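You operate a simulated robot arm through the tools that you are given. There is no shell and no other tool.

Carry out the task below with a simulated robot arm. There is one attempt and no reset: what you move stays moved.

JOB
Set the clock to the blue note's hour, wind it and start it.
Fine: stop it first; wind to FULL; never turn the setting knob while it runs; start it last.

It is judged by the outcome, as a careful person would: the job done as asked, and still so three seconds after it is handed in. It fails if anything else is knocked over, pushed out of place, dropped, spilled or broken.

ROBOT AND FRAMES
A 7-joint arm with a two-finger parallel gripper, fixed in place. Base frame: the origin is at the foot of the arm, x ahead of it, y to its left, z up; the work surface is at about z = 0. Lengths are in mm, angles in rad, forces in N, time in s.
With the tool pointing down near the work surface it reaches from about 220 to 580 mm from the base axis. Its first joint turns from -1.152 to 1.152 rad. Payload 2.5 kg.
The TCP is the grasp point between the finger pads, 23 mm short of the fingertips. In the tool frame z runs along the fingers and y along their closing line. The gripper opens to 94 mm. The fingers are 38 mm wide and 10 mm thick; the gripper's body (54 by 96 mm) begins 39 mm behind the TCP.
Orientation is that of the tool frame in the base frame, as [roll, pitch, yaw] about the fixed x, y, z axes, in that order (R = Rz(yaw) Ry(pitch) Rx(roll)). With the fingers straight down and closing along the base's y, the tool's x points along the base's -x, its y along +y and its z along -z.

CONTROLS
- The arm moves only by the tool send_rows. Its argument "targets" is a list of rows, each an object (a shift or turn left out is 0, a gripper value left out holds the last) with "gripper": the finger opening in mm, from 0 to 94; "linear": the shift along the base's x, y, z in units of 20 mm (1.0 is 20 mm), a list of three; "delta_rot": the turn, a rotation vector about the base's x, y, z in units of 4 degrees (1.0 is 4 degrees), a list of three. In form: [{"gripper": gripper, "linear": [tx, ty, tz], "delta_rot": [wx, wy, wz]}, ...]. A call has 1 to 20 rows; each row shifts and turns the commanded pose from where the row before left it. A call with a number of a shift or a turn outside -1 to 1 is refused whole. Each row takes 0.2 s and may step no farther than 50 mm and 0.15 rad from the row before; otherwise, or with a gripper value out of range, the whole call is refused. Where a pose cannot be reached the arm comes as near as it can. A force on the tool above 80 N (or 10 N above the force at the start of the call, whichever is more), or a blocked arm, ends the call early, and 0.2 s more pass. Each finger travels about 108 mm/s and halts on what it meets, pressing with about 22 N; the grip force reading is that of the motor and also rises with nothing between the fingers. The clock runs only during rows and for 0.2 s after the last one: add rows that do not move to give the fingers time. The reply holds the time, the measured pose of the TCP, the force on the tool along the base axes, the opening and the grip force, in the units named above and with some noise, with the torque about the TCP (base axes, N m) and any sound that the robot's microphone picked up.
- Cameras (640 x 400 px; columns grow to the right, rows downward): "scene" is fixed at [102.7, -395.2, 548.6]; the picture's right is [0.93, -0.37, 0.00], its down [-0.20, -0.49, -0.85] and it looks along [0.32, 0.79, -0.53] (base axes); focal length 259 px, centre (320, 200). "wrist" rides on the gripper at [86, 16, -75] in the tool frame; the picture's right is [-0.18, 0.98, 0.00], its down [-0.58, -0.11, -0.81] and it looks along [-0.79, -0.15, 0.59] (tool axes); focal length 243 px, centre (320, 200). There is no depth. A picture from a camera that has moved, and an enlarged one, comes with that camera's place and axes in the base frame and with its lens.
- get_image(camera): a new picture of that camera. No time passes.
- zoom(camera, box): a new picture of the part [left, top, right, bottom] of that camera's present view, enlarged. No time passes.
- job_done(): hands the job in; it is judged then, once.

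Places have to be worked out from the pictures, the camera data and where the tool is seen. Open the gripper and draw the arm clear of the work before you hand the job in, unless the task says otherwise.

The tools are called after "Emit:" as name(argument=value, ...) on one line, values as JSON. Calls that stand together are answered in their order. send_rows: Moves the arm, as the interface text tells. Its arguments: {"type":"object","properties":{"targets":{"type":"array"}},"required":["targets"]} The other tools are called the same way: get_image (camera) takes a picture; zoom (camera, box) takes an enlarged picture of a part of a camera's view; job_done () hands the job in.

At the start:

```text
t: 0.0
ee_pos: [370.8, 92.4, 427.5]
orientation: [-3.142, 0.001, 3.141]
contact_force: [0.1, -0.6, -0.1]
torque: [0.04, 0.01, 0.03]
finger_gap: 93.9
finger_force: 0.0
```

scene: 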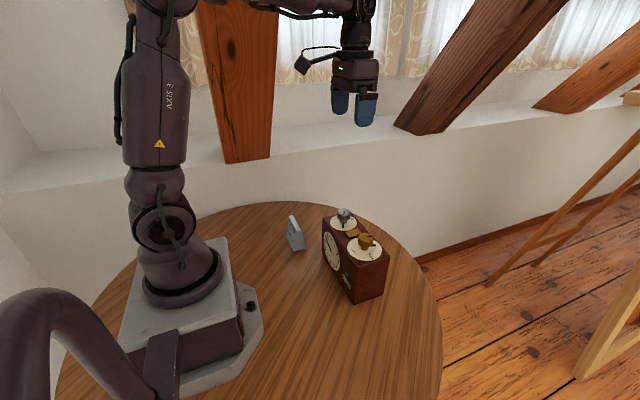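
wrist: 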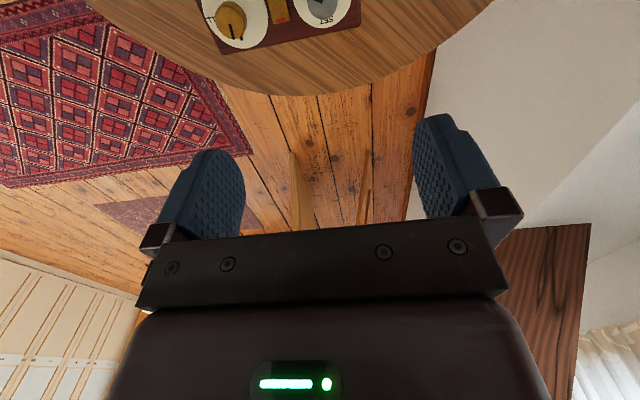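

The scene shows a clock with two knobs on top and a small blue note beside it. I'll zoom in on both to read the details.

Emit:
zoom(camera="scene", box=[270, 195, 400, 310])

Emit:
zoom(camera="scene", box=[280, 205, 320, 260])

Emit:
zoom(camera="wrist", box=[180, 0, 380, 80])

```text
3.48 times, centred on (335, 252) of scene
camera zoom: at [102.7, -395.2, 548.6], right [0.93, -0.37, 0.0], down [-0.2, -0.49, -0.85], along [0.32, 0.79, -0.53], focal length 900 px, centre (268, 17)
```

zoom: 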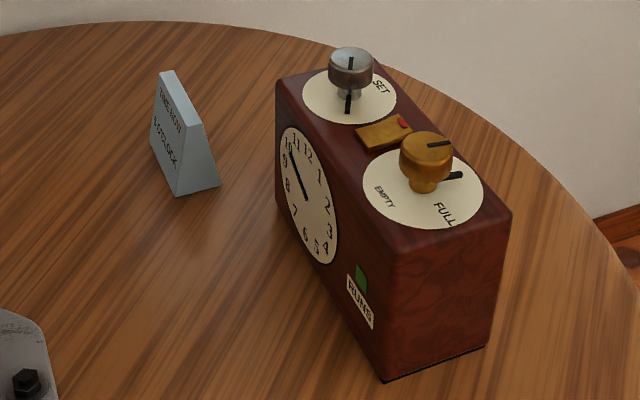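

```text
7.27 times, centred on (300, 232) of scene
camera zoom: at [102.7, -395.2, 548.6], right [0.93, -0.37, 0.0], down [-0.2, -0.49, -0.85], along [0.32, 0.79, -0.53], focal length 1881 px, centre (466, -36)
```

zoom: 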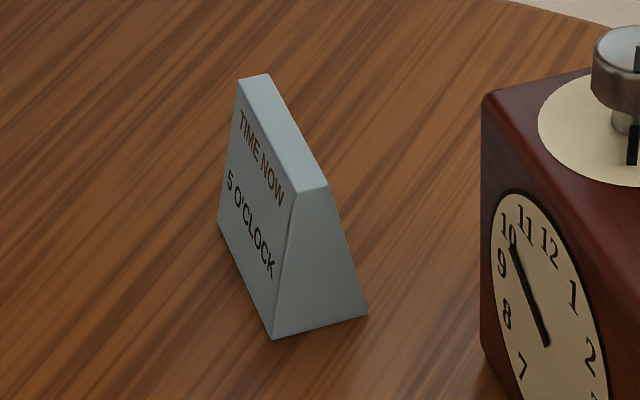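

```text
3.20 times, centred on (280, 40) of wrist
camera zoom: at [284.9, 108.9, 502.6], right [0.18, 0.98, 0.0], down [0.58, -0.11, 0.81], along [0.79, -0.15, -0.59], focal length 776 px, centre (448, 712)
```

zoom: 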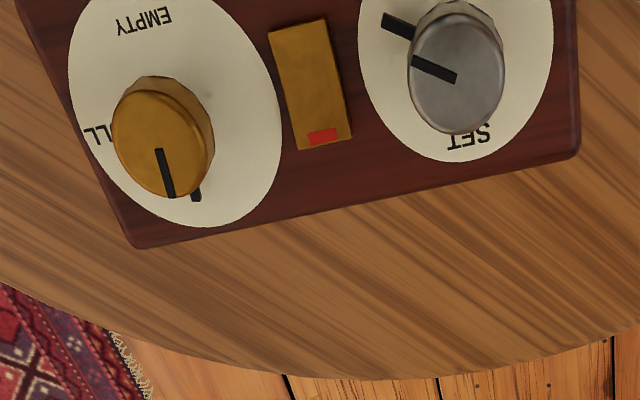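

The note reads "TIME NOW 5 O'CLOCK". The clock's hand is at about 10 and the flag shows RUNS. I make the set knob about (370, 96), the wind knob about (370, -15) and the rocker about (372, 37). I'll back the arm off for a better view of the clock top.

Emit:
send_rows(targets=[{"gripper": 94, "linear": [-1, -0.6, 0]}, {"linear": [-1, -0.6, 0]}, {"linear": [-1, -0.6, 0]}, {"linear": [-1, -0.6, 0]}, {"linear": [-0.5, -0.2, 0]}, {"linear": [0, 0, 0]}])

```text
t: 1.4
ee_pos: [281.8, 39.4, 427.3]
orientation: [-3.141, 0.0, -3.14]
contact_force: [-0.6, 0.4, 0.6]
torque: [0.01, -0.01, 0.0]
finger_gap: 94.3
finger_force: 0.0
```

The arm is now at (282, 39, 427). I'll look from both cameras.

Emit:
get_image(camera="wrist")

Emit:
get_image(camera="scene")

Emit:
zoom(camera="scene", box=[310, 200, 400, 310])

```text
taken
camera wrist: at [195.4, 57.0, 501.9], right [0.18, 0.98, 0.0], down [0.58, -0.11, 0.81], along [0.79, -0.15, -0.59], focal length 243 px, centre (320, 200)
```

wrist: 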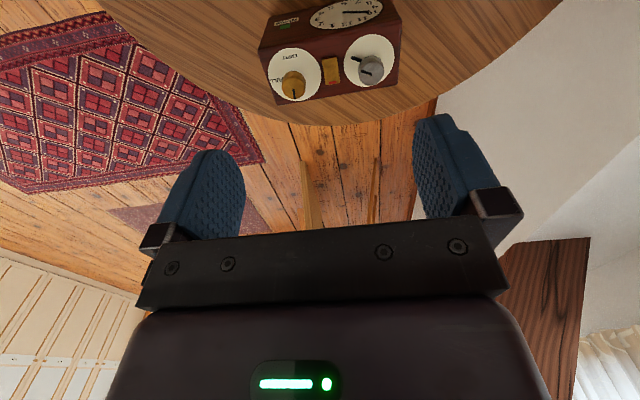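

```text
taken
```

scene: 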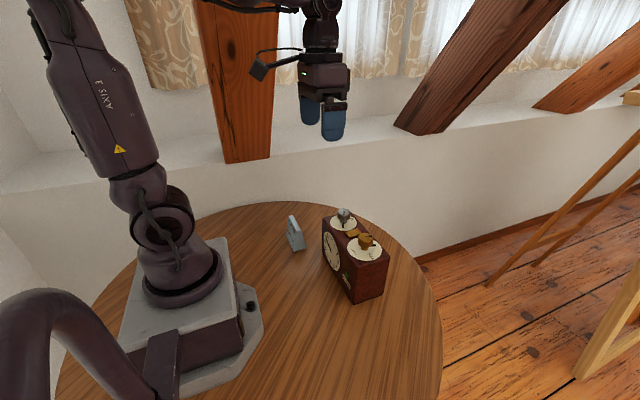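

```text
3.64 times, centred on (355, 255) of scene
camera zoom: at [102.7, -395.2, 548.6], right [0.93, -0.37, 0.0], down [-0.2, -0.49, -0.85], along [0.32, 0.79, -0.53], focal length 941 px, centre (193, 0)
```

zoom: 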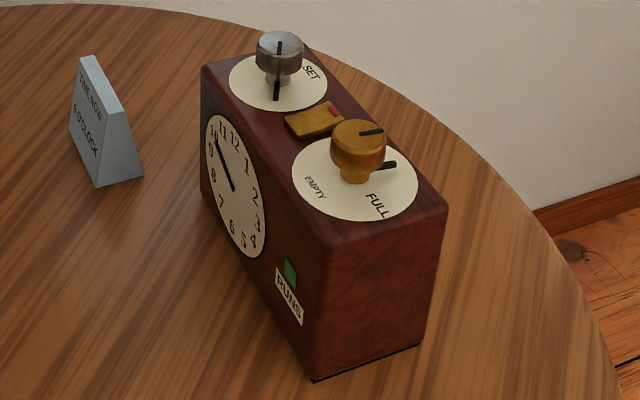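

Emit:
zoom(camera="wrist", box=[250, 0, 410, 110])

Emit:
zoom(camera="wrist", box=[265, 35, 345, 110])

Emit:
zoom(camera="wrist", box=[315, 30, 400, 95])

```text
3.64 times, centred on (330, 55) of wrist
camera zoom: at [195.4, 57.0, 501.9], right [0.18, 0.98, 0.0], down [0.58, -0.11, 0.81], along [0.79, -0.15, -0.59], focal length 882 px, centre (284, 727)
```

zoom: 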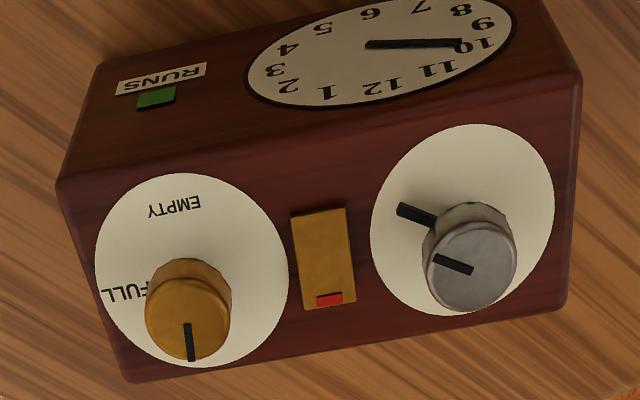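

```text
5.33 times, centred on (305, 72) of wrist
camera zoom: at [195.4, 57.0, 501.9], right [0.18, 0.98, 0.0], down [0.58, -0.11, 0.81], along [0.79, -0.15, -0.59], focal length 1294 px, centre (400, 880)
```

zoom: 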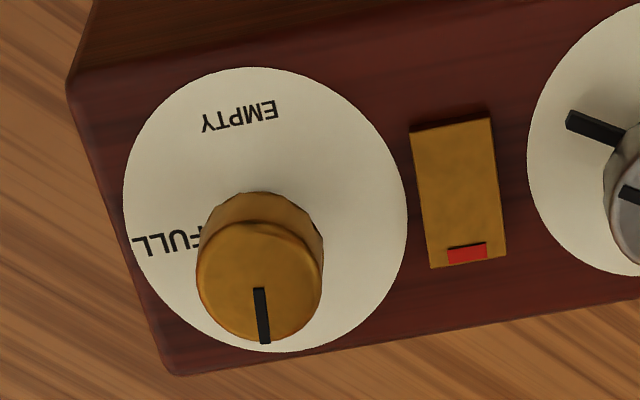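

```text
6.15 times, centred on (358, 62) of wrist
camera zoom: at [195.4, 57.0, 501.9], right [0.18, 0.98, 0.0], down [0.58, -0.11, 0.81], along [0.79, -0.15, -0.59], focal length 1493 px, centre (89, 1046)
```

zoom: 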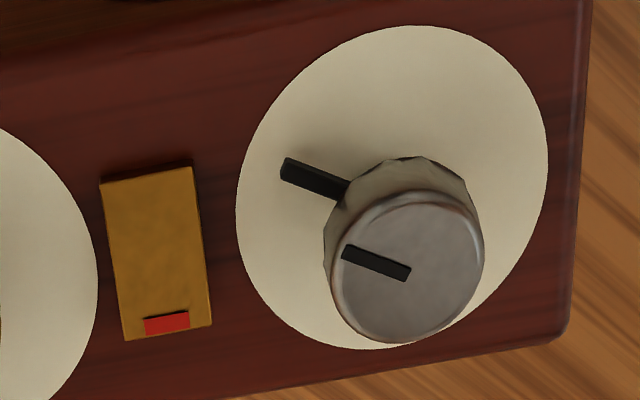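

The wrist view confirms the layout: set knob cap about (371, 96, 163), wind knob cap about (373, -15, 162), rocker about x 352–388, y 41, z 138. The wind pointer faces +x, with EMPTY at -x and FULL at -y. I'll move in closer to see which way the rocker tilts.

Emit:
send_rows(targets=[{"linear": [0.3, -0.07, -1]}, {"linear": [0.3, -0.07, -1]}, {"linear": [0.3, -0.07, -1]}, {"linear": [0.3, -0.07, -1]}, {"linear": [0.3, -0.07, -1]}, {"linear": [0.3, -0.07, -1]}, {"linear": [0.3, -0.07, -1]}, {"linear": [0.3, -0.07, -1]}, {"linear": [0.3, -0.07, -1]}, {"linear": [0, 0, 0]}])

Emit:
get_image(camera="wrist")

Emit:
zoom(camera="scene", box=[310, 200, 400, 310])

```text
t: 3.6
ee_pos: [335.2, 28.4, 249.9]
orientation: [-3.141, 0.001, -3.139]
contact_force: [0.0, 0.2, 0.1]
torque: [0.01, 0.03, -0.05]
finger_gap: 93.8
finger_force: 0.1
```

```text
taken
camera wrist: at [249.1, 44.0, 323.3], right [0.18, 0.98, 0.0], down [0.58, -0.11, 0.81], along [0.79, -0.15, -0.59], focal length 243 px, centre (320, 200)
```

wrist: 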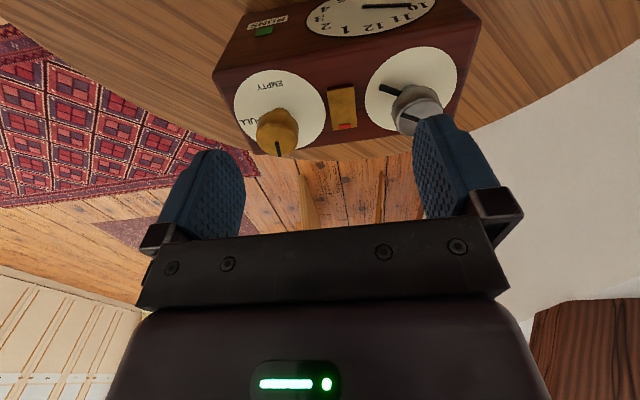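

```text
3.64 times, centred on (355, 255) of scene
camera zoom: at [102.7, -395.2, 548.6], right [0.93, -0.37, 0.0], down [-0.2, -0.49, -0.85], along [0.32, 0.79, -0.53], focal length 941 px, centre (193, 0)
```

zoom: 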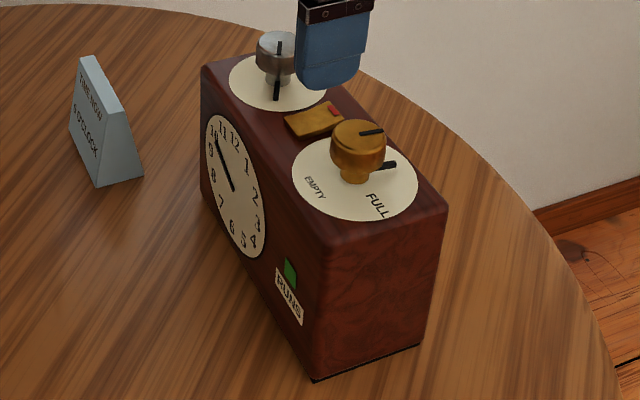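

Emit:
zoom(camera="wrist", box=[300, 70, 390, 140])

Emit:
zoom(camera="scene", box=[345, 222, 365, 242])

Emit:
zoom(camera="wrist", box=[210, 0, 480, 165])

```text
5.71 times, centred on (345, 105) of wrist
camera zoom: at [249.1, 44.0, 323.3], right [0.18, 0.98, 0.0], down [0.58, -0.11, 0.81], along [0.79, -0.15, -0.59], focal length 1386 px, centre (177, 743)
```

zoom: 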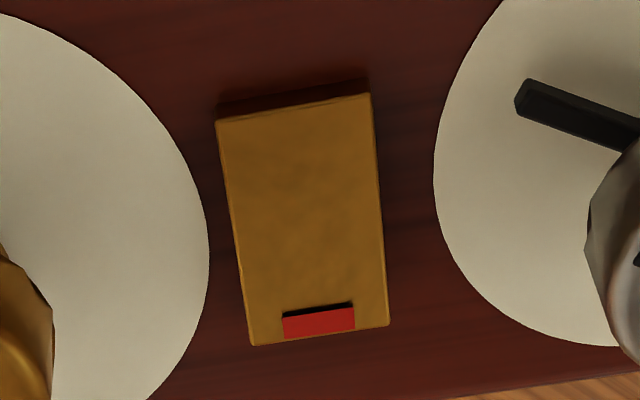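

```text
16.00 times, centred on (355, 232) of scene
camera zoom: at [102.7, -395.2, 548.6], right [0.93, -0.37, 0.0], down [-0.2, -0.49, -0.85], along [0.32, 0.79, -0.53], focal length 4139 px, centre (-240, -312)
```

zoom: 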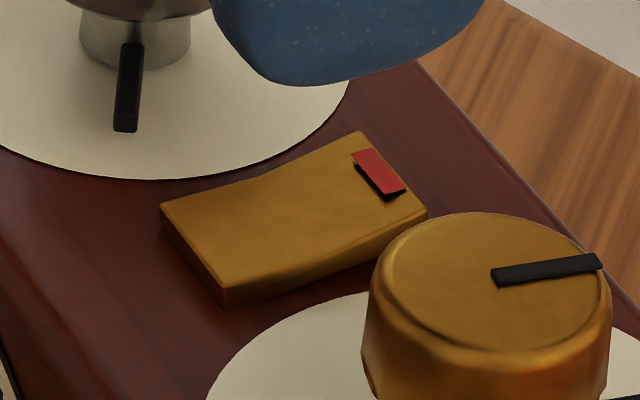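

```text
2.37 times, centred on (345, 82) of wrist
camera zoom: at [249.1, 44.0, 323.3], right [0.18, 0.98, 0.0], down [0.58, -0.11, 0.81], along [0.79, -0.15, -0.59], focal length 575 px, centre (261, 478)
```

zoom: 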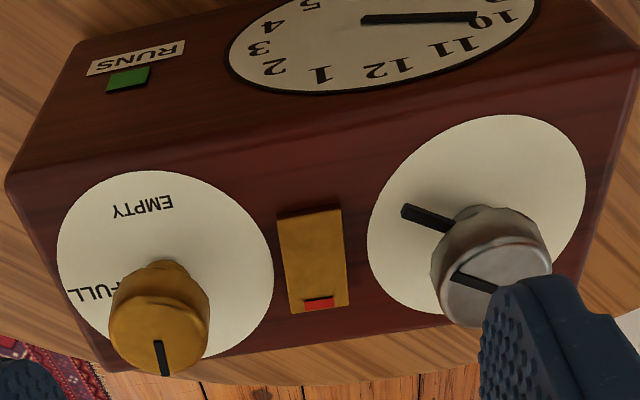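

Comparing views, the rocker's -x end is at z≈138 and its red +x end is raised to z≈143.5, so the running position has the -x end pressed. To stop the clock I'll close the fingers, move above the red end at about (391, 41), and then press down gently.

Emit:
send_rows(targets=[{"gripper": 0, "linear": [0.7, 0.16, 0]}, {"linear": [0.7, 0.16, 0]}, {"linear": [0.7, 0.16, -0.5]}, {"linear": [0.7, 0.16, -0.5]}, {"linear": [0, 0, -0.5]}, {"linear": [0, 0, -0.5]}, {"linear": [0, 0, -0.5]}, {"linear": [0, 0, 0]}, {"linear": [0, 0, 0]}])

Emit:
get_image(camera="wrist")

Emit:
zoom(camera="scene", box=[310, 200, 400, 310])

```text
t: 5.6
ee_pos: [391.2, 39.4, 198.8]
orientation: [3.141, 0.0, -3.141]
contact_force: [0.0, 0.1, -0.2]
torque: [-0.04, 0.02, -0.03]
finger_gap: 0.0
finger_force: 22.0
```

```text
taken
camera wrist: at [305.4, 57.2, 273.2], right [0.18, 0.98, 0.0], down [0.58, -0.11, 0.81], along [0.79, -0.15, -0.59], focal length 243 px, centre (320, 200)
```

wrist: 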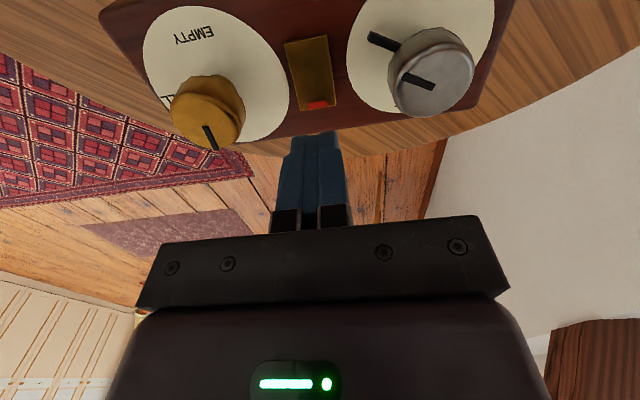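

```text
3.64 times, centred on (355, 255) of scene
camera zoom: at [102.7, -395.2, 548.6], right [0.93, -0.37, 0.0], down [-0.2, -0.49, -0.85], along [0.32, 0.79, -0.53], focal length 941 px, centre (193, 0)
```

zoom: 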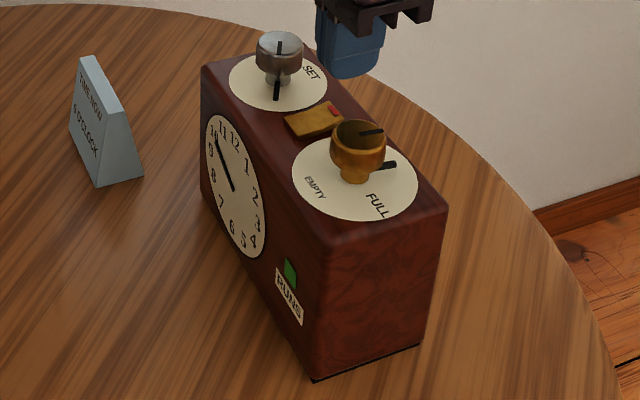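

The closed tips are over the red end. I'll lower to just above contact, then press in small steps while watching the force.

Emit:
send_rows(targets=[{"linear": [0, 0.04, -0.5]}, {"linear": [0, 0.04, -0.5]}, {"linear": [0, 0, -0.4]}, {"linear": [0, 0, 0]}])

Emit:
zoom(camera="scene", box=[335, 205, 385, 255])

Emit:
zoom(camera="wrist", box=[220, 20, 420, 160])

```text
t: 6.6
ee_pos: [391.0, 41.2, 168.7]
orientation: [-3.141, 0.0, 3.141]
contact_force: [-0.6, -0.7, 0.7]
torque: [0.0, 0.03, 0.01]
finger_gap: 0.1
finger_force: 22.2
```

```text
8.00 times, centred on (360, 230) of scene
camera zoom: at [102.7, -395.2, 548.6], right [0.93, -0.37, 0.0], down [-0.2, -0.49, -0.85], along [0.32, 0.79, -0.53], focal length 2069 px, centre (0, -40)
```

zoom: 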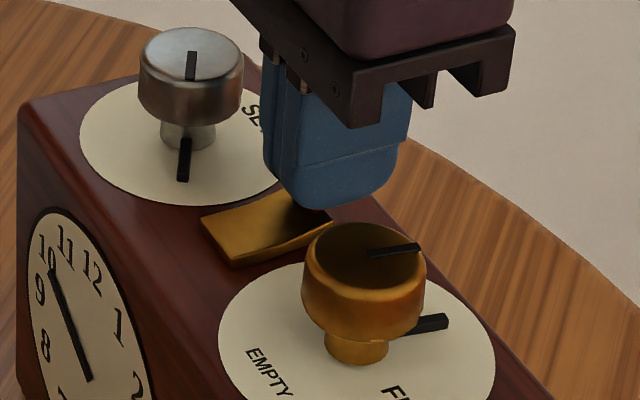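

```text
2.86 times, centred on (320, 90) of wrist
camera zoom: at [305.0, 58.4, 244.1], right [0.18, 0.98, 0.0], down [0.58, -0.11, 0.81], along [0.79, -0.15, -0.59], focal length 693 px, centre (320, 514)
```

zoom: 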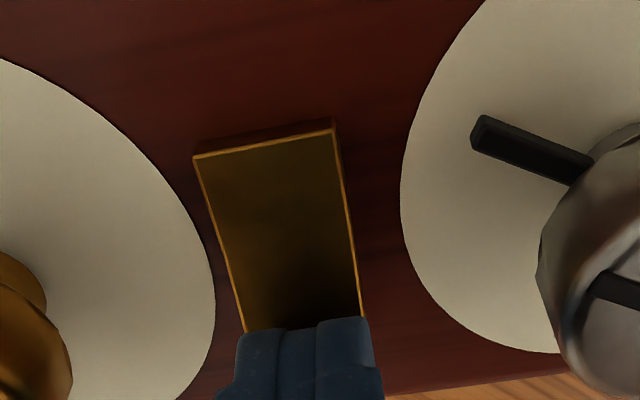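

The tips sit just above the raised end. I'll press down about 5 mm in 1 mm steps.

Emit:
send_rows(targets=[{"linear": [0, 0, -0.05]}, {"linear": [0, 0, -0.05]}, {"linear": [0, 0, -0.05]}, {"linear": [0, 0, -0.05]}, {"linear": [0, 0, -0.05]}])

Emit:
zoom(camera="scene", box=[310, 200, 400, 310])

```text
t: 7.8
ee_pos: [390.9, 42.4, 165.4]
orientation: [3.141, 0.0, 3.14]
contact_force: [-1.9, 0.3, 10.9]
torque: [-0.03, 0.22, -0.03]
finger_gap: 0.2
finger_force: 21.7
```

```text
3.64 times, centred on (355, 255) of scene
camera zoom: at [102.6, -395.2, 548.6], right [0.93, -0.37, 0.0], down [-0.2, -0.49, -0.85], along [0.32, 0.79, -0.53], focal length 941 px, centre (193, 0)
```

zoom: 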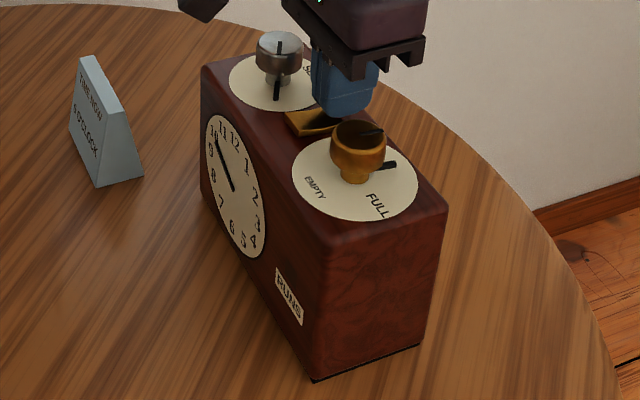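

The green flag has gone from the window, with 11 N on the tool. I'll press a little further so the rocker seats, then lift and check that it stays.

Emit:
send_rows(targets=[{"linear": [0, 0, -0.05]}, {"linear": [0, 0, -0.05]}, {"linear": [0, 0, -0.05]}, {"linear": [0, 0, -0.05]}])

```text
t: 8.8
ee_pos: [392.0, 41.5, 164.8]
orientation: [3.141, 0.004, -3.14]
contact_force: [-18.0, -0.8, 70.4]
torque: [-0.03, 1.8, 0.08]
finger_gap: 0.1
finger_force: 21.6
```

The force has risen to 70 N, so the rocker is at its stop. I'll lift straight up and check.

Emit:
send_rows(targets=[{"linear": [0, 0, 0.2]}, {"linear": [0, 0, 0.5]}, {"linear": [0, 0, 0.5]}, {"linear": [0, 0, 0.5]}, {"linear": [0, 0, 0]}])

Emit:
zoom(camera="scene", box=[310, 200, 400, 310])

Emit:
zoom(camera="scene", box=[335, 205, 385, 255])

Emit:
get_image(camera="wrist")

```text
t: 10.0
ee_pos: [389.8, 41.5, 195.2]
orientation: [3.14, -0.001, -3.141]
contact_force: [0.1, -0.2, -0.2]
torque: [-0.03, -0.01, 0.0]
finger_gap: 0.0
finger_force: 21.7
```

```text
3.64 times, centred on (355, 255) of scene
camera zoom: at [102.7, -395.2, 548.6], right [0.93, -0.37, 0.0], down [-0.2, -0.49, -0.85], along [0.32, 0.79, -0.53], focal length 941 px, centre (193, 0)
```

zoom: 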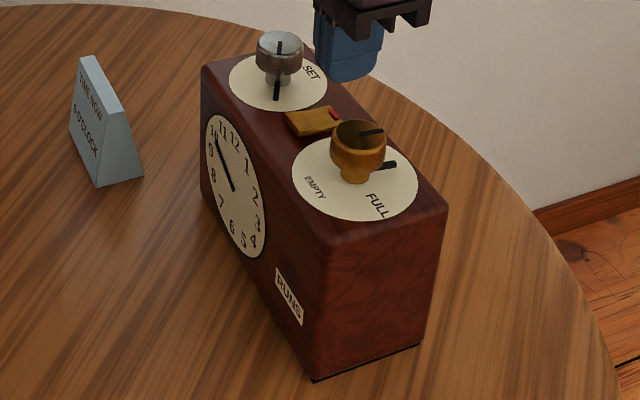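

```text
8.00 times, centred on (360, 230) of scene
camera zoom: at [102.7, -395.2, 548.6], right [0.93, -0.37, 0.0], down [-0.2, -0.49, -0.85], along [0.32, 0.79, -0.53], focal length 2069 px, centre (0, -40)
```

zoom: 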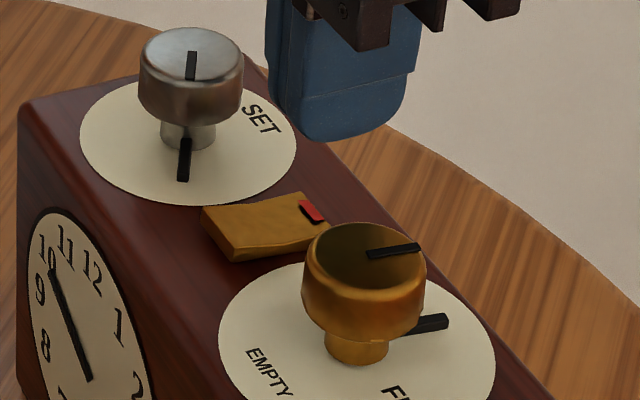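

```text
taken
camera wrist: at [304.8, 58.2, 270.0], right [0.18, 0.98, 0.0], down [0.58, -0.11, 0.81], along [0.79, -0.15, -0.59], focal length 243 px, centre (320, 200)
```

wrist: 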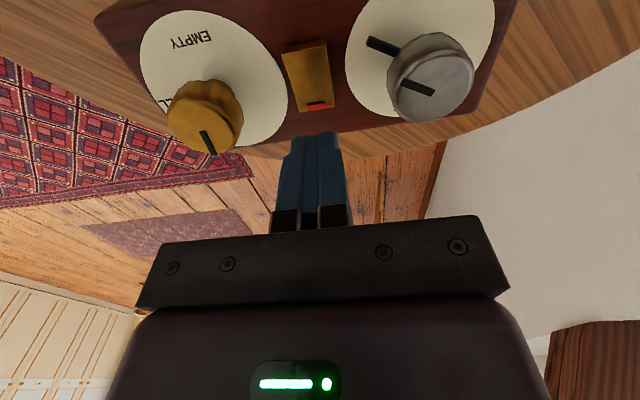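

The flag is hidden and the rocker now tilts with the red end down, so the clock is stopped and hasn't moved. Next I'll open the fingers and centre over the set knob at about (371, 96).

Emit:
send_rows(targets=[{"gripper": 60, "linear": [-0.3, 0.9, 0]}, {"linear": [-0.3, 0.9, 0]}, {"linear": [-0.34, 0.95, 0]}, {"linear": [0, 0, 0]}, {"linear": [0, 0, 0]}])

Emit:
get_image(camera="wrist")

Emit:
zoom(camera="scene", box=[310, 190, 380, 250])

```text
t: 11.2
ee_pos: [372.1, 95.5, 195.3]
orientation: [-3.141, 0.002, 3.141]
contact_force: [-0.4, 0.0, 0.9]
torque: [0.0, 0.03, 0.01]
finger_gap: 59.7
finger_force: 0.0
```

```text
taken
camera wrist: at [286.2, 112.5, 269.5], right [0.18, 0.98, 0.0], down [0.58, -0.11, 0.81], along [0.79, -0.15, -0.59], focal length 243 px, centre (320, 200)
```

wrist: 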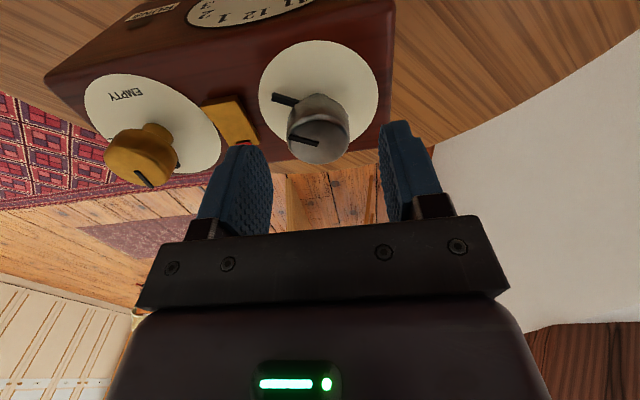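

```text
6.67 times, centred on (345, 220) of scene
camera zoom: at [102.7, -395.2, 548.6], right [0.93, -0.37, 0.0], down [-0.2, -0.49, -0.85], along [0.32, 0.79, -0.53], focal length 1724 px, centre (153, 67)
```

zoom: 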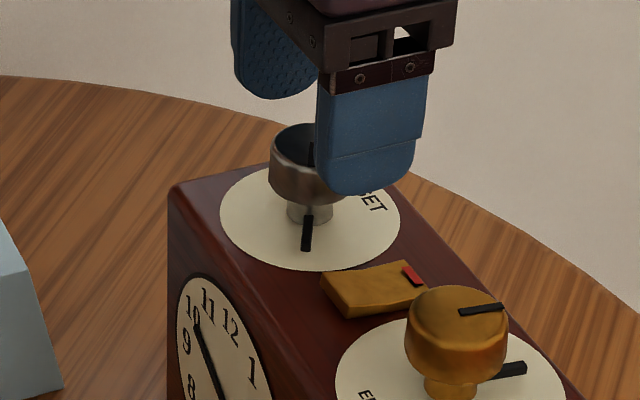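

The knob is roughly between the fingers. I'll zoom the wrist view to pin down its centre.

Emit:
zoom(camera="wrist", box=[250, 30, 410, 180])

```text
2.67 times, centred on (330, 105) of wrist
camera zoom: at [286.2, 112.5, 269.5], right [0.18, 0.98, 0.0], down [0.58, -0.11, 0.81], along [0.79, -0.15, -0.59], focal length 647 px, centre (293, 453)
```

zoom: 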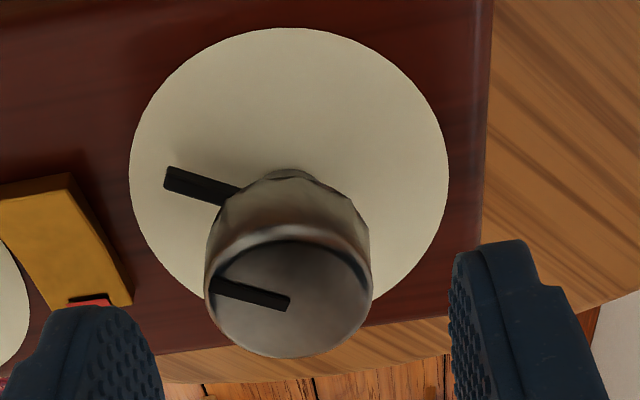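

I put the knob centre at about (372, 95.5) with a diameter of about 35 mm. I'll lower the open fingers around the cap to TCP z≈166, keeping the tips above the dial and pointer bar.

Emit:
send_rows(targets=[{"linear": [0, 0, -0.5]}, {"linear": [0, 0, -0.5]}, {"linear": [0, 0, -0.45]}, {"linear": [0, 0, 0]}])

Emit:
get_image(camera="wrist")

Emit:
zoom(camera="scene", box=[310, 190, 380, 250])

```text
t: 12.2
ee_pos: [372.0, 95.6, 165.2]
orientation: [3.141, 0.0, -3.141]
contact_force: [-0.6, -0.1, -0.2]
torque: [0.02, 0.03, 0.0]
finger_gap: 60.0
finger_force: 0.2
```

```text
taken
camera wrist: at [286.6, 113.2, 239.8], right [0.18, 0.98, 0.0], down [0.58, -0.11, 0.81], along [0.79, -0.15, -0.59], focal length 243 px, centre (320, 200)
```

wrist: 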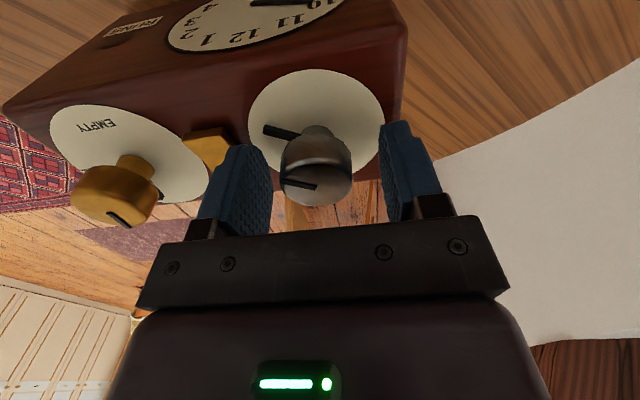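

```text
6.67 times, centred on (345, 220) of scene
camera zoom: at [102.7, -395.2, 548.6], right [0.93, -0.37, 0.0], down [-0.2, -0.49, -0.85], along [0.32, 0.79, -0.53], focal length 1724 px, centre (153, 67)
```

zoom: 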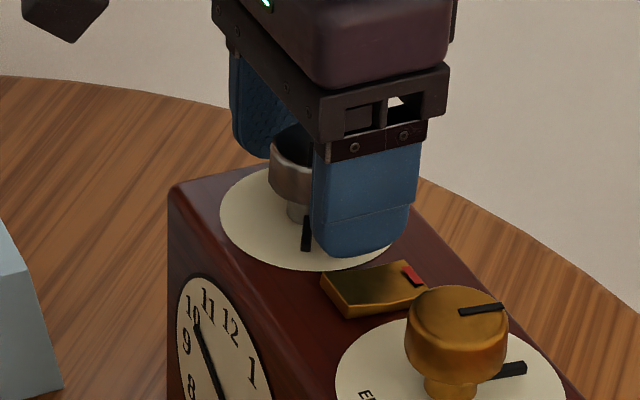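

The fingers straddle the cap. I'll zoom to check the left and right clearances before closing.

Emit:
zoom(camera="wrist", box=[240, 110, 400, 220])

```text
3.64 times, centred on (320, 165) of wrist
camera zoom: at [286.6, 113.2, 239.8], right [0.18, 0.98, 0.0], down [0.58, -0.11, 0.81], along [0.79, -0.15, -0.59], focal length 882 px, centre (320, 327)
```

zoom: 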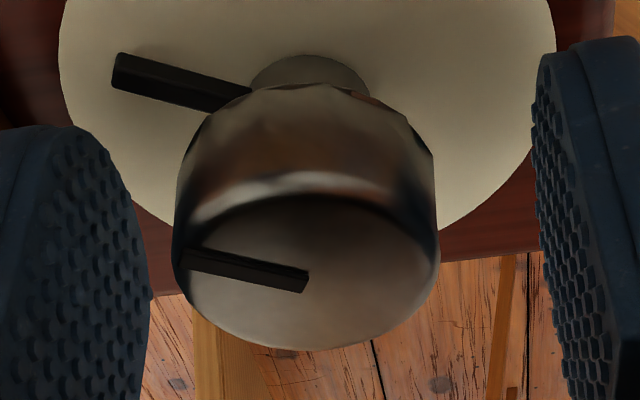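

By this close view the cap centre is near (375, 94.4), so I'll shift slightly that way and close to 42 mm to check alignment before touching.

Emit:
send_rows(targets=[{"gripper": 42, "linear": [0.1, -0.04, 0]}, {"linear": [0, 0, 0]}, {"linear": [0, 0, 0]}])

Emit:
zoom(camera="wrist", box=[240, 110, 400, 220])

Emit:
zoom(camera="scene", box=[310, 190, 380, 250])

```text
t: 13.0
ee_pos: [374.3, 96.5, 166.6]
orientation: [3.141, 0.0, 3.141]
contact_force: [0.5, -0.2, -0.4]
torque: [-0.01, 0.02, 0.02]
finger_gap: 42.0
finger_force: 0.1
```

```text
3.64 times, centred on (320, 165) of wrist
camera zoom: at [288.3, 112.7, 240.1], right [0.18, 0.98, 0.0], down [0.58, -0.11, 0.81], along [0.79, -0.15, -0.59], focal length 882 px, centre (320, 327)
```

zoom: 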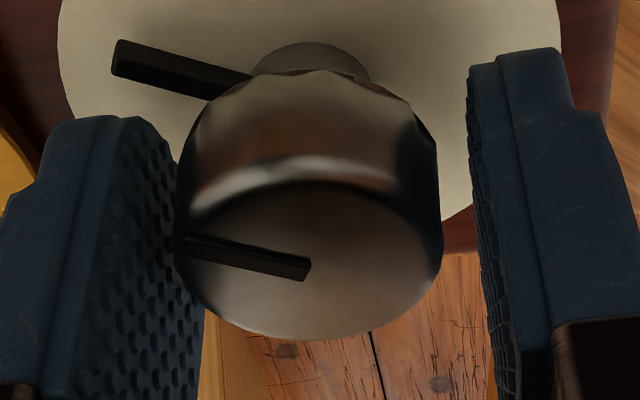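

```text
6.67 times, centred on (345, 220) of scene
camera zoom: at [102.7, -395.2, 548.6], right [0.93, -0.37, 0.0], down [-0.2, -0.49, -0.85], along [0.32, 0.79, -0.53], focal length 1724 px, centre (153, 67)
```

zoom: 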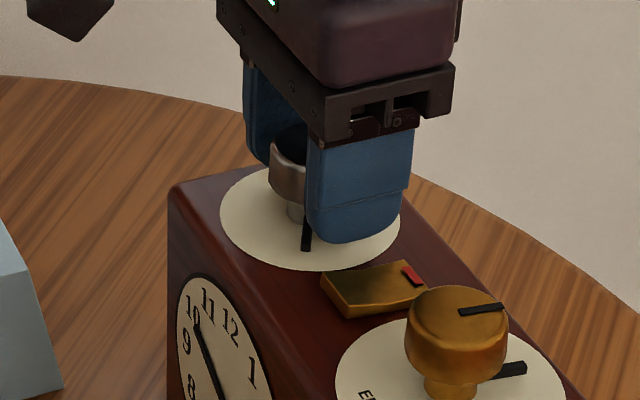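

The gap on the +y side is clearly larger: the knob sits about 1.5 mm toward -y of the TCP, and its x may be a little ahead. I'll correct that, open to 50, and turn the gripper -76° without touching the knob so I can centre in x and have range for a turn.

Emit:
send_rows(targets=[{"gripper": 50, "linear": [0.05, -0.075, 0]}, {"delta_rot": [0, 0, -1]}, {"delta_rot": [0, 0, -1]}, {"delta_rot": [0, 0, -1]}, {"delta_rot": [0, 0, -1]}, {"delta_rot": [0, 0, -1]}, {"delta_rot": [0, 0, -1]}, {"delta_rot": [0, 0, -1]}, {"delta_rot": [0, 0, -1]}, {"delta_rot": [0, 0, -1]}, {"delta_rot": [0, 0, -1]}, {"delta_rot": [0, 0, -1]}, {"delta_rot": [0, 0, -1]}, {"delta_rot": [0, 0, -1]}, {"delta_rot": [0, 0, -1]}, {"delta_rot": [0, 0, -1]}, {"delta_rot": [0, 0, -1]}, {"delta_rot": [0, 0, -1]}, {"delta_rot": [0, 0, -1]}, {"delta_rot": [0, 0, -1]}])

Emit:
get_image(camera="wrist")

Emit:
zoom(camera="wrist", box=[240, 110, 400, 220])

Emit:
zoom(camera="scene", box=[310, 190, 400, 310])

```text
t: 17.2
ee_pos: [374.3, 94.5, 165.8]
orientation: [-3.141, 0.0, 1.813]
contact_force: [-0.3, 0.1, 0.0]
torque: [-0.02, 0.01, 0.0]
finger_gap: 49.9
finger_force: 0.1
```

```text
taken
camera wrist: at [370.8, 182.8, 240.6], right [1.0, 0.06, 0.0], down [0.03, -0.59, 0.81], along [0.05, -0.8, -0.59], focal length 243 px, centre (320, 200)
```

wrist: 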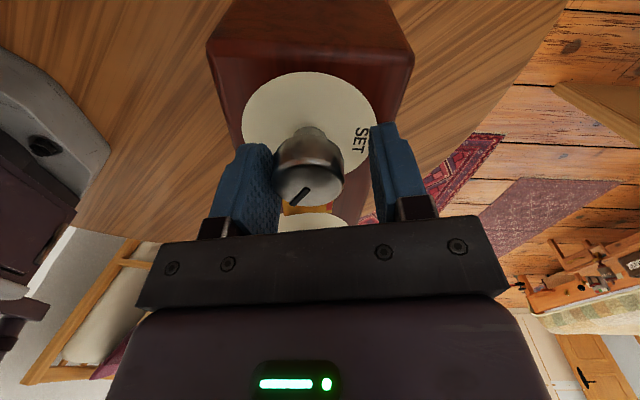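

```text
3.64 times, centred on (320, 165) of wrist
camera zoom: at [370.8, 182.8, 240.6], right [1.0, 0.06, 0.0], down [0.03, -0.59, 0.81], along [0.05, -0.8, -0.59], focal length 882 px, centre (320, 327)
```

zoom: 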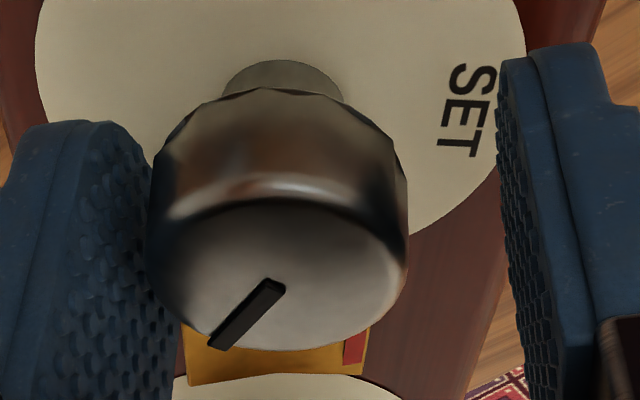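

```text
3.33 times, centred on (355, 250) of scene
camera zoom: at [102.7, -395.2, 548.6], right [0.93, -0.37, 0.0], down [-0.2, -0.49, -0.85], along [0.32, 0.79, -0.53], focal length 862 px, centre (203, 33)
```

zoom: 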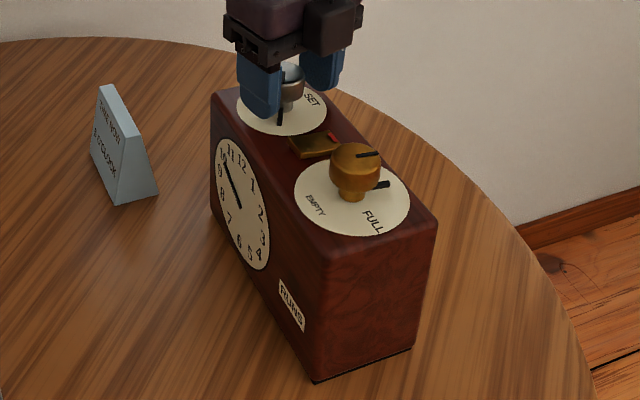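

The gripper is now at yaw -76° from the start. This view shows the knob about 5.4 mm toward -x of the TCP and about 0.7 mm toward +y, so I'll correct that and close to 42 mm to verify.

Emit:
send_rows(targets=[{"linear": [-0.27, 0.035, 0]}, {"gripper": 42, "linear": [0, 0, 0]}, {"linear": [0, 0, 0]}])

Emit:
zoom(camera="wrist", box=[240, 110, 400, 220])

Emit:
zoom(camera="scene", box=[310, 190, 380, 250])

```text
t: 18.0
ee_pos: [368.7, 95.3, 165.4]
orientation: [3.141, 0.001, 1.815]
contact_force: [-0.3, 0.3, -0.7]
torque: [0.02, 0.02, -0.02]
finger_gap: 42.0
finger_force: 0.0
```

```text
3.64 times, centred on (320, 165) of wrist
camera zoom: at [364.8, 183.6, 240.9], right [1.0, 0.06, 0.0], down [0.04, -0.59, 0.81], along [0.05, -0.8, -0.59], focal length 882 px, centre (320, 327)
```

zoom: 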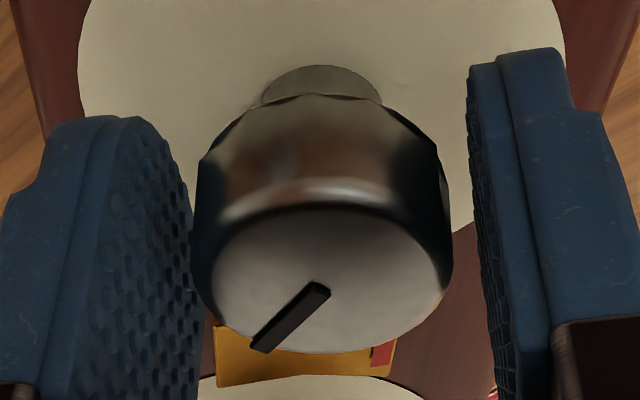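

```text
6.67 times, centred on (345, 220) of scene
camera zoom: at [102.7, -395.2, 548.6], right [0.93, -0.37, 0.0], down [-0.2, -0.49, -0.85], along [0.32, 0.79, -0.53], focal length 1724 px, centre (153, 67)
```

zoom: 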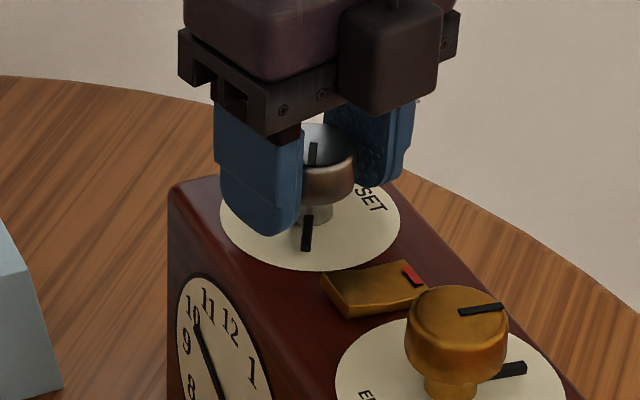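

The cap is now centred between the pads, within about 0.3 mm. I'll close gently onto it and check the forces.

Emit:
send_rows(targets=[{"gripper": 36}, {"gripper": 34}, {"gripper": 32}, {"gripper": 28}, {"linear": [0, 0, 0]}])

Emit:
zoom(camera="scene", box=[310, 190, 400, 310])

```text
t: 19.2
ee_pos: [369.5, 94.8, 166.5]
orientation: [-3.141, 0.0, 1.815]
contact_force: [3.9, 1.6, -0.4]
torque: [-0.07, 0.08, 0.0]
finger_gap: 33.5
finger_force: 22.4
```

```text
3.33 times, centred on (355, 250) of scene
camera zoom: at [102.7, -395.2, 548.6], right [0.93, -0.37, 0.0], down [-0.2, -0.49, -0.85], along [0.32, 0.79, -0.53], focal length 862 px, centre (203, 33)
```

zoom: 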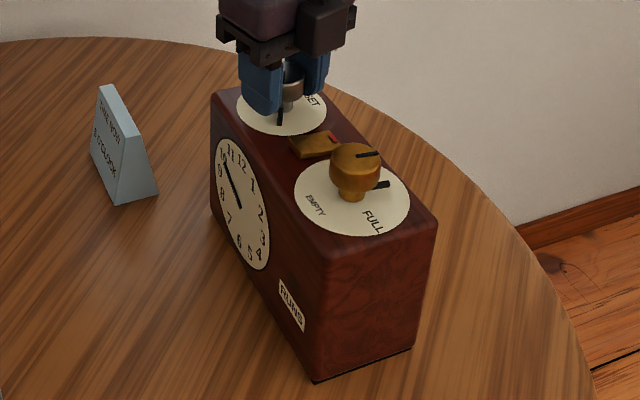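

The grip is on the cap (33.5 mm) with only about 4 N of side force. I'll take out that offset, turn +12° counter-clockwise from above, and watch the hand.

Emit:
send_rows(targets=[{"linear": [0.015, 0.005, 0]}, {"delta_rot": [0, 0, 1]}, {"delta_rot": [0, 0, 1]}, {"delta_rot": [0, 0, 1]}, {"linear": [0, 0, 0]}])

Emit:
zoom(camera="scene", box=[320, 215, 370, 285])

```text
t: 20.4
ee_pos: [369.9, 94.9, 165.5]
orientation: [-3.14, 0.0, 2.027]
contact_force: [-8.1, -6.1, 15.0]
torque: [-0.07, 0.04, -0.04]
finger_gap: 33.5
finger_force: 22.0
```

```text
5.71 times, centred on (345, 250) of scene
camera zoom: at [102.6, -395.2, 548.6], right [0.93, -0.37, 0.0], down [-0.2, -0.49, -0.85], along [0.32, 0.79, -0.53], focal length 1478 px, centre (177, -86)
```

zoom: 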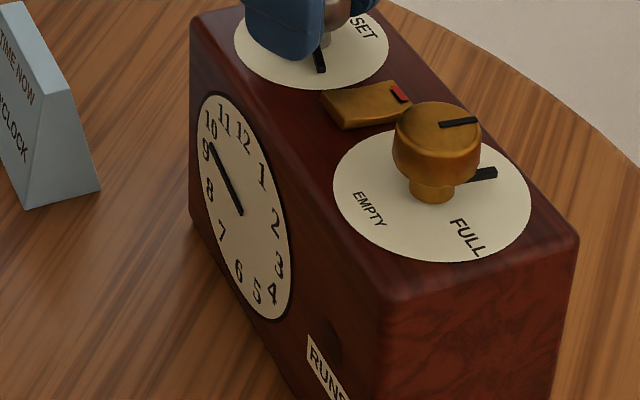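

The hand moved back from 10 toward 9.5 for 12°, so the coupling is 1:1 and counter-clockwise turns it back. Five o'clock needs 150° in total. I'll ease the side force slightly and continue in steps, checking that the clock doesn't shift.

Emit:
send_rows(targets=[{"linear": [-0.02, -0.015, 0.03]}, {"linear": [0, 0, 0]}])

```text
t: 21.0
ee_pos: [370.2, 95.0, 165.7]
orientation: [-3.141, -0.001, 2.024]
contact_force: [3.4, -4.5, 0.4]
torque: [0.2, 0.05, -0.04]
finger_gap: 33.6
finger_force: 21.6
```

Forces are small now. I'll turn another +40°.

Emit:
send_rows(targets=[{"linear": [0.01, -0.015, 0]}, {"delta_rot": [0, 0, 1]}, {"delta_rot": [0, 0, 1]}, {"delta_rot": [0, 0, 1]}, {"delta_rot": [0, 0, 1]}, {"delta_rot": [0, 0, 1]}, {"linear": [0, 0, 0]}])

Emit:
zoom(camera="scene", box=[310, 190, 400, 310])

```text
t: 22.6
ee_pos: [369.9, 94.8, 166.2]
orientation: [-3.139, 0.0, 2.373]
contact_force: [-0.8, 1.4, 0.0]
torque: [0.16, 0.11, 0.01]
finger_gap: 33.4
finger_force: 22.1
```

```text
3.33 times, centred on (355, 250) of scene
camera zoom: at [102.7, -395.2, 548.6], right [0.93, -0.37, 0.0], down [-0.2, -0.49, -0.85], along [0.32, 0.79, -0.53], focal length 862 px, centre (203, 33)
```

zoom: 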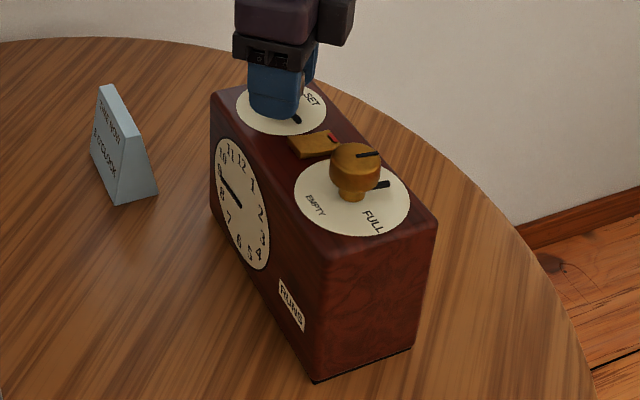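

Forces are near zero, the clock is in place and the hand is near 9. I'll continue turning.

Emit:
send_rows(targets=[{"delta_rot": [0, 0, 1]}, {"delta_rot": [0, 0, 1]}, {"delta_rot": [0, 0, 1]}, {"delta_rot": [0, 0, 1]}, {"delta_rot": [0, 0, 1]}, {"delta_rot": [0, 0, 1]}, {"delta_rot": [0, 0, 1]}, {"delta_rot": [0, 0, 1]}, {"linear": [0, 0, 0]}])

Emit:
zoom(camera="scene", box=[310, 190, 400, 310])

```text
t: 24.6
ee_pos: [369.5, 95.3, 166.1]
orientation: [-3.14, 0.0, 2.934]
contact_force: [-0.9, 1.9, -0.6]
torque: [-0.15, -0.32, 0.01]
finger_gap: 33.4
finger_force: 22.4
```

```text
3.33 times, centred on (355, 250) of scene
camera zoom: at [102.7, -395.2, 548.6], right [0.93, -0.37, 0.0], down [-0.2, -0.49, -0.85], along [0.32, 0.79, -0.53], focal length 862 px, centre (203, 33)
```

zoom: 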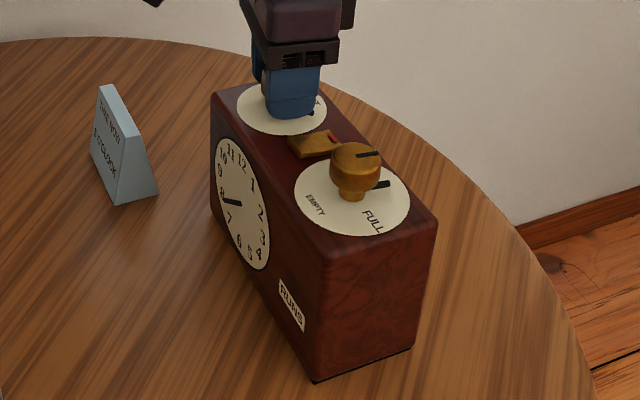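

The hand is now near 8 (64° turned) and forces are still tiny. I'll continue with another 48°.

Emit:
send_rows(targets=[{"delta_rot": [0, 0, 1]}, {"delta_rot": [0, 0, 1]}, {"delta_rot": [0, 0, 1]}, {"delta_rot": [0, 0, 1]}, {"delta_rot": [0, 0, 1]}, {"delta_rot": [0, 0, 1]}, {"delta_rot": [0, 0, 1]}, {"delta_rot": [0, 0, 1]}, {"delta_rot": [0, 0, 1]}, {"delta_rot": [0, 0, 1]}, {"delta_rot": [0, 0, 1]}, {"delta_rot": [0, 0, 1]}, {"linear": [0, 0, 0]}])

Emit:
zoom(camera="scene", box=[310, 190, 400, 310])

Emit:
zoom(camera="scene", box=[320, 225, 360, 280])

```text
t: 27.4
ee_pos: [370.2, 95.2, 167.2]
orientation: [-3.141, -0.001, -2.512]
contact_force: [-1.2, 3.8, 0.5]
torque: [0.24, -0.19, -0.01]
finger_gap: 33.3
finger_force: 21.7
```

```text
3.33 times, centred on (355, 250) of scene
camera zoom: at [102.7, -395.2, 548.6], right [0.93, -0.37, 0.0], down [-0.2, -0.49, -0.85], along [0.32, 0.79, -0.53], focal length 862 px, centre (203, 33)
```

zoom: 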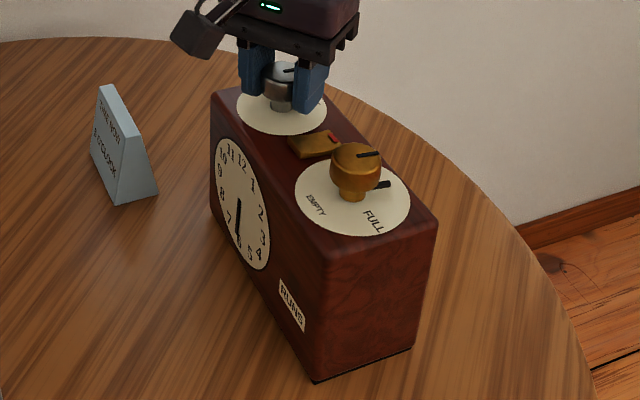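

```text
7.27 times, centred on (340, 252) of scene
camera zoom: at [102.7, -395.2, 548.6], right [0.93, -0.37, 0.0], down [-0.2, -0.49, -0.85], along [0.32, 0.79, -0.53], focal length 1881 px, centre (174, -182)
```

zoom: 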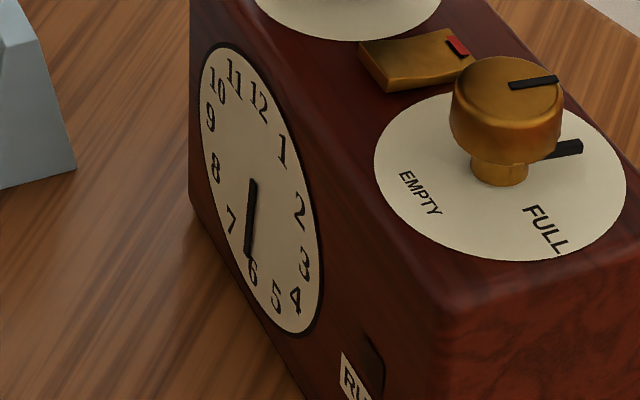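

The hand is a bit past 6 (112° turned). About 38° remains, so I'll turn +34° and then fine-tune.

Emit:
send_rows(targets=[{"linear": [0, 0.01, 0]}, {"delta_rot": [0, 0, 1]}, {"delta_rot": [0, 0, 1]}, {"delta_rot": [0, 0, 1]}, {"delta_rot": [0, 0, 1]}, {"delta_rot": [0, 0, 1]}, {"delta_rot": [0, 0, 1]}, {"delta_rot": [0, 0, 1]}, {"delta_rot": [0, 0, 1]}, {"delta_rot": [0, 0, 0.5]}, {"linear": [0, 0, 0]}])

Emit:
zoom(camera="scene", box=[310, 190, 400, 310])

Emit:
zoom(camera="scene", box=[320, 228, 356, 276])

```text
t: 29.8
ee_pos: [371.0, 95.2, 165.4]
orientation: [-3.142, -0.001, -1.918]
contact_force: [-2.9, 2.8, 0.0]
torque: [-0.36, 0.19, -0.02]
finger_gap: 33.2
finger_force: 22.1
```

```text
3.33 times, centred on (355, 250) of scene
camera zoom: at [102.7, -395.2, 548.6], right [0.93, -0.37, 0.0], down [-0.2, -0.49, -0.85], along [0.32, 0.79, -0.53], focal length 862 px, centre (203, 33)
```

zoom: 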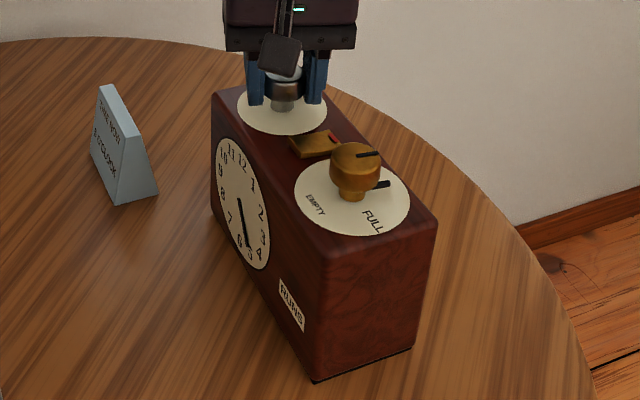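

```text
8.33 times, centred on (338, 252) of scene
camera zoom: at [102.7, -395.2, 548.6], right [0.93, -0.37, 0.0], down [-0.2, -0.49, -0.85], along [0.32, 0.79, -0.53], focal length 2156 px, centre (170, -233)
```

zoom: 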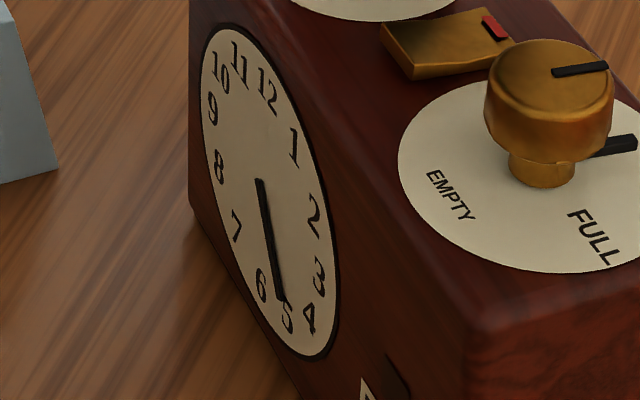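

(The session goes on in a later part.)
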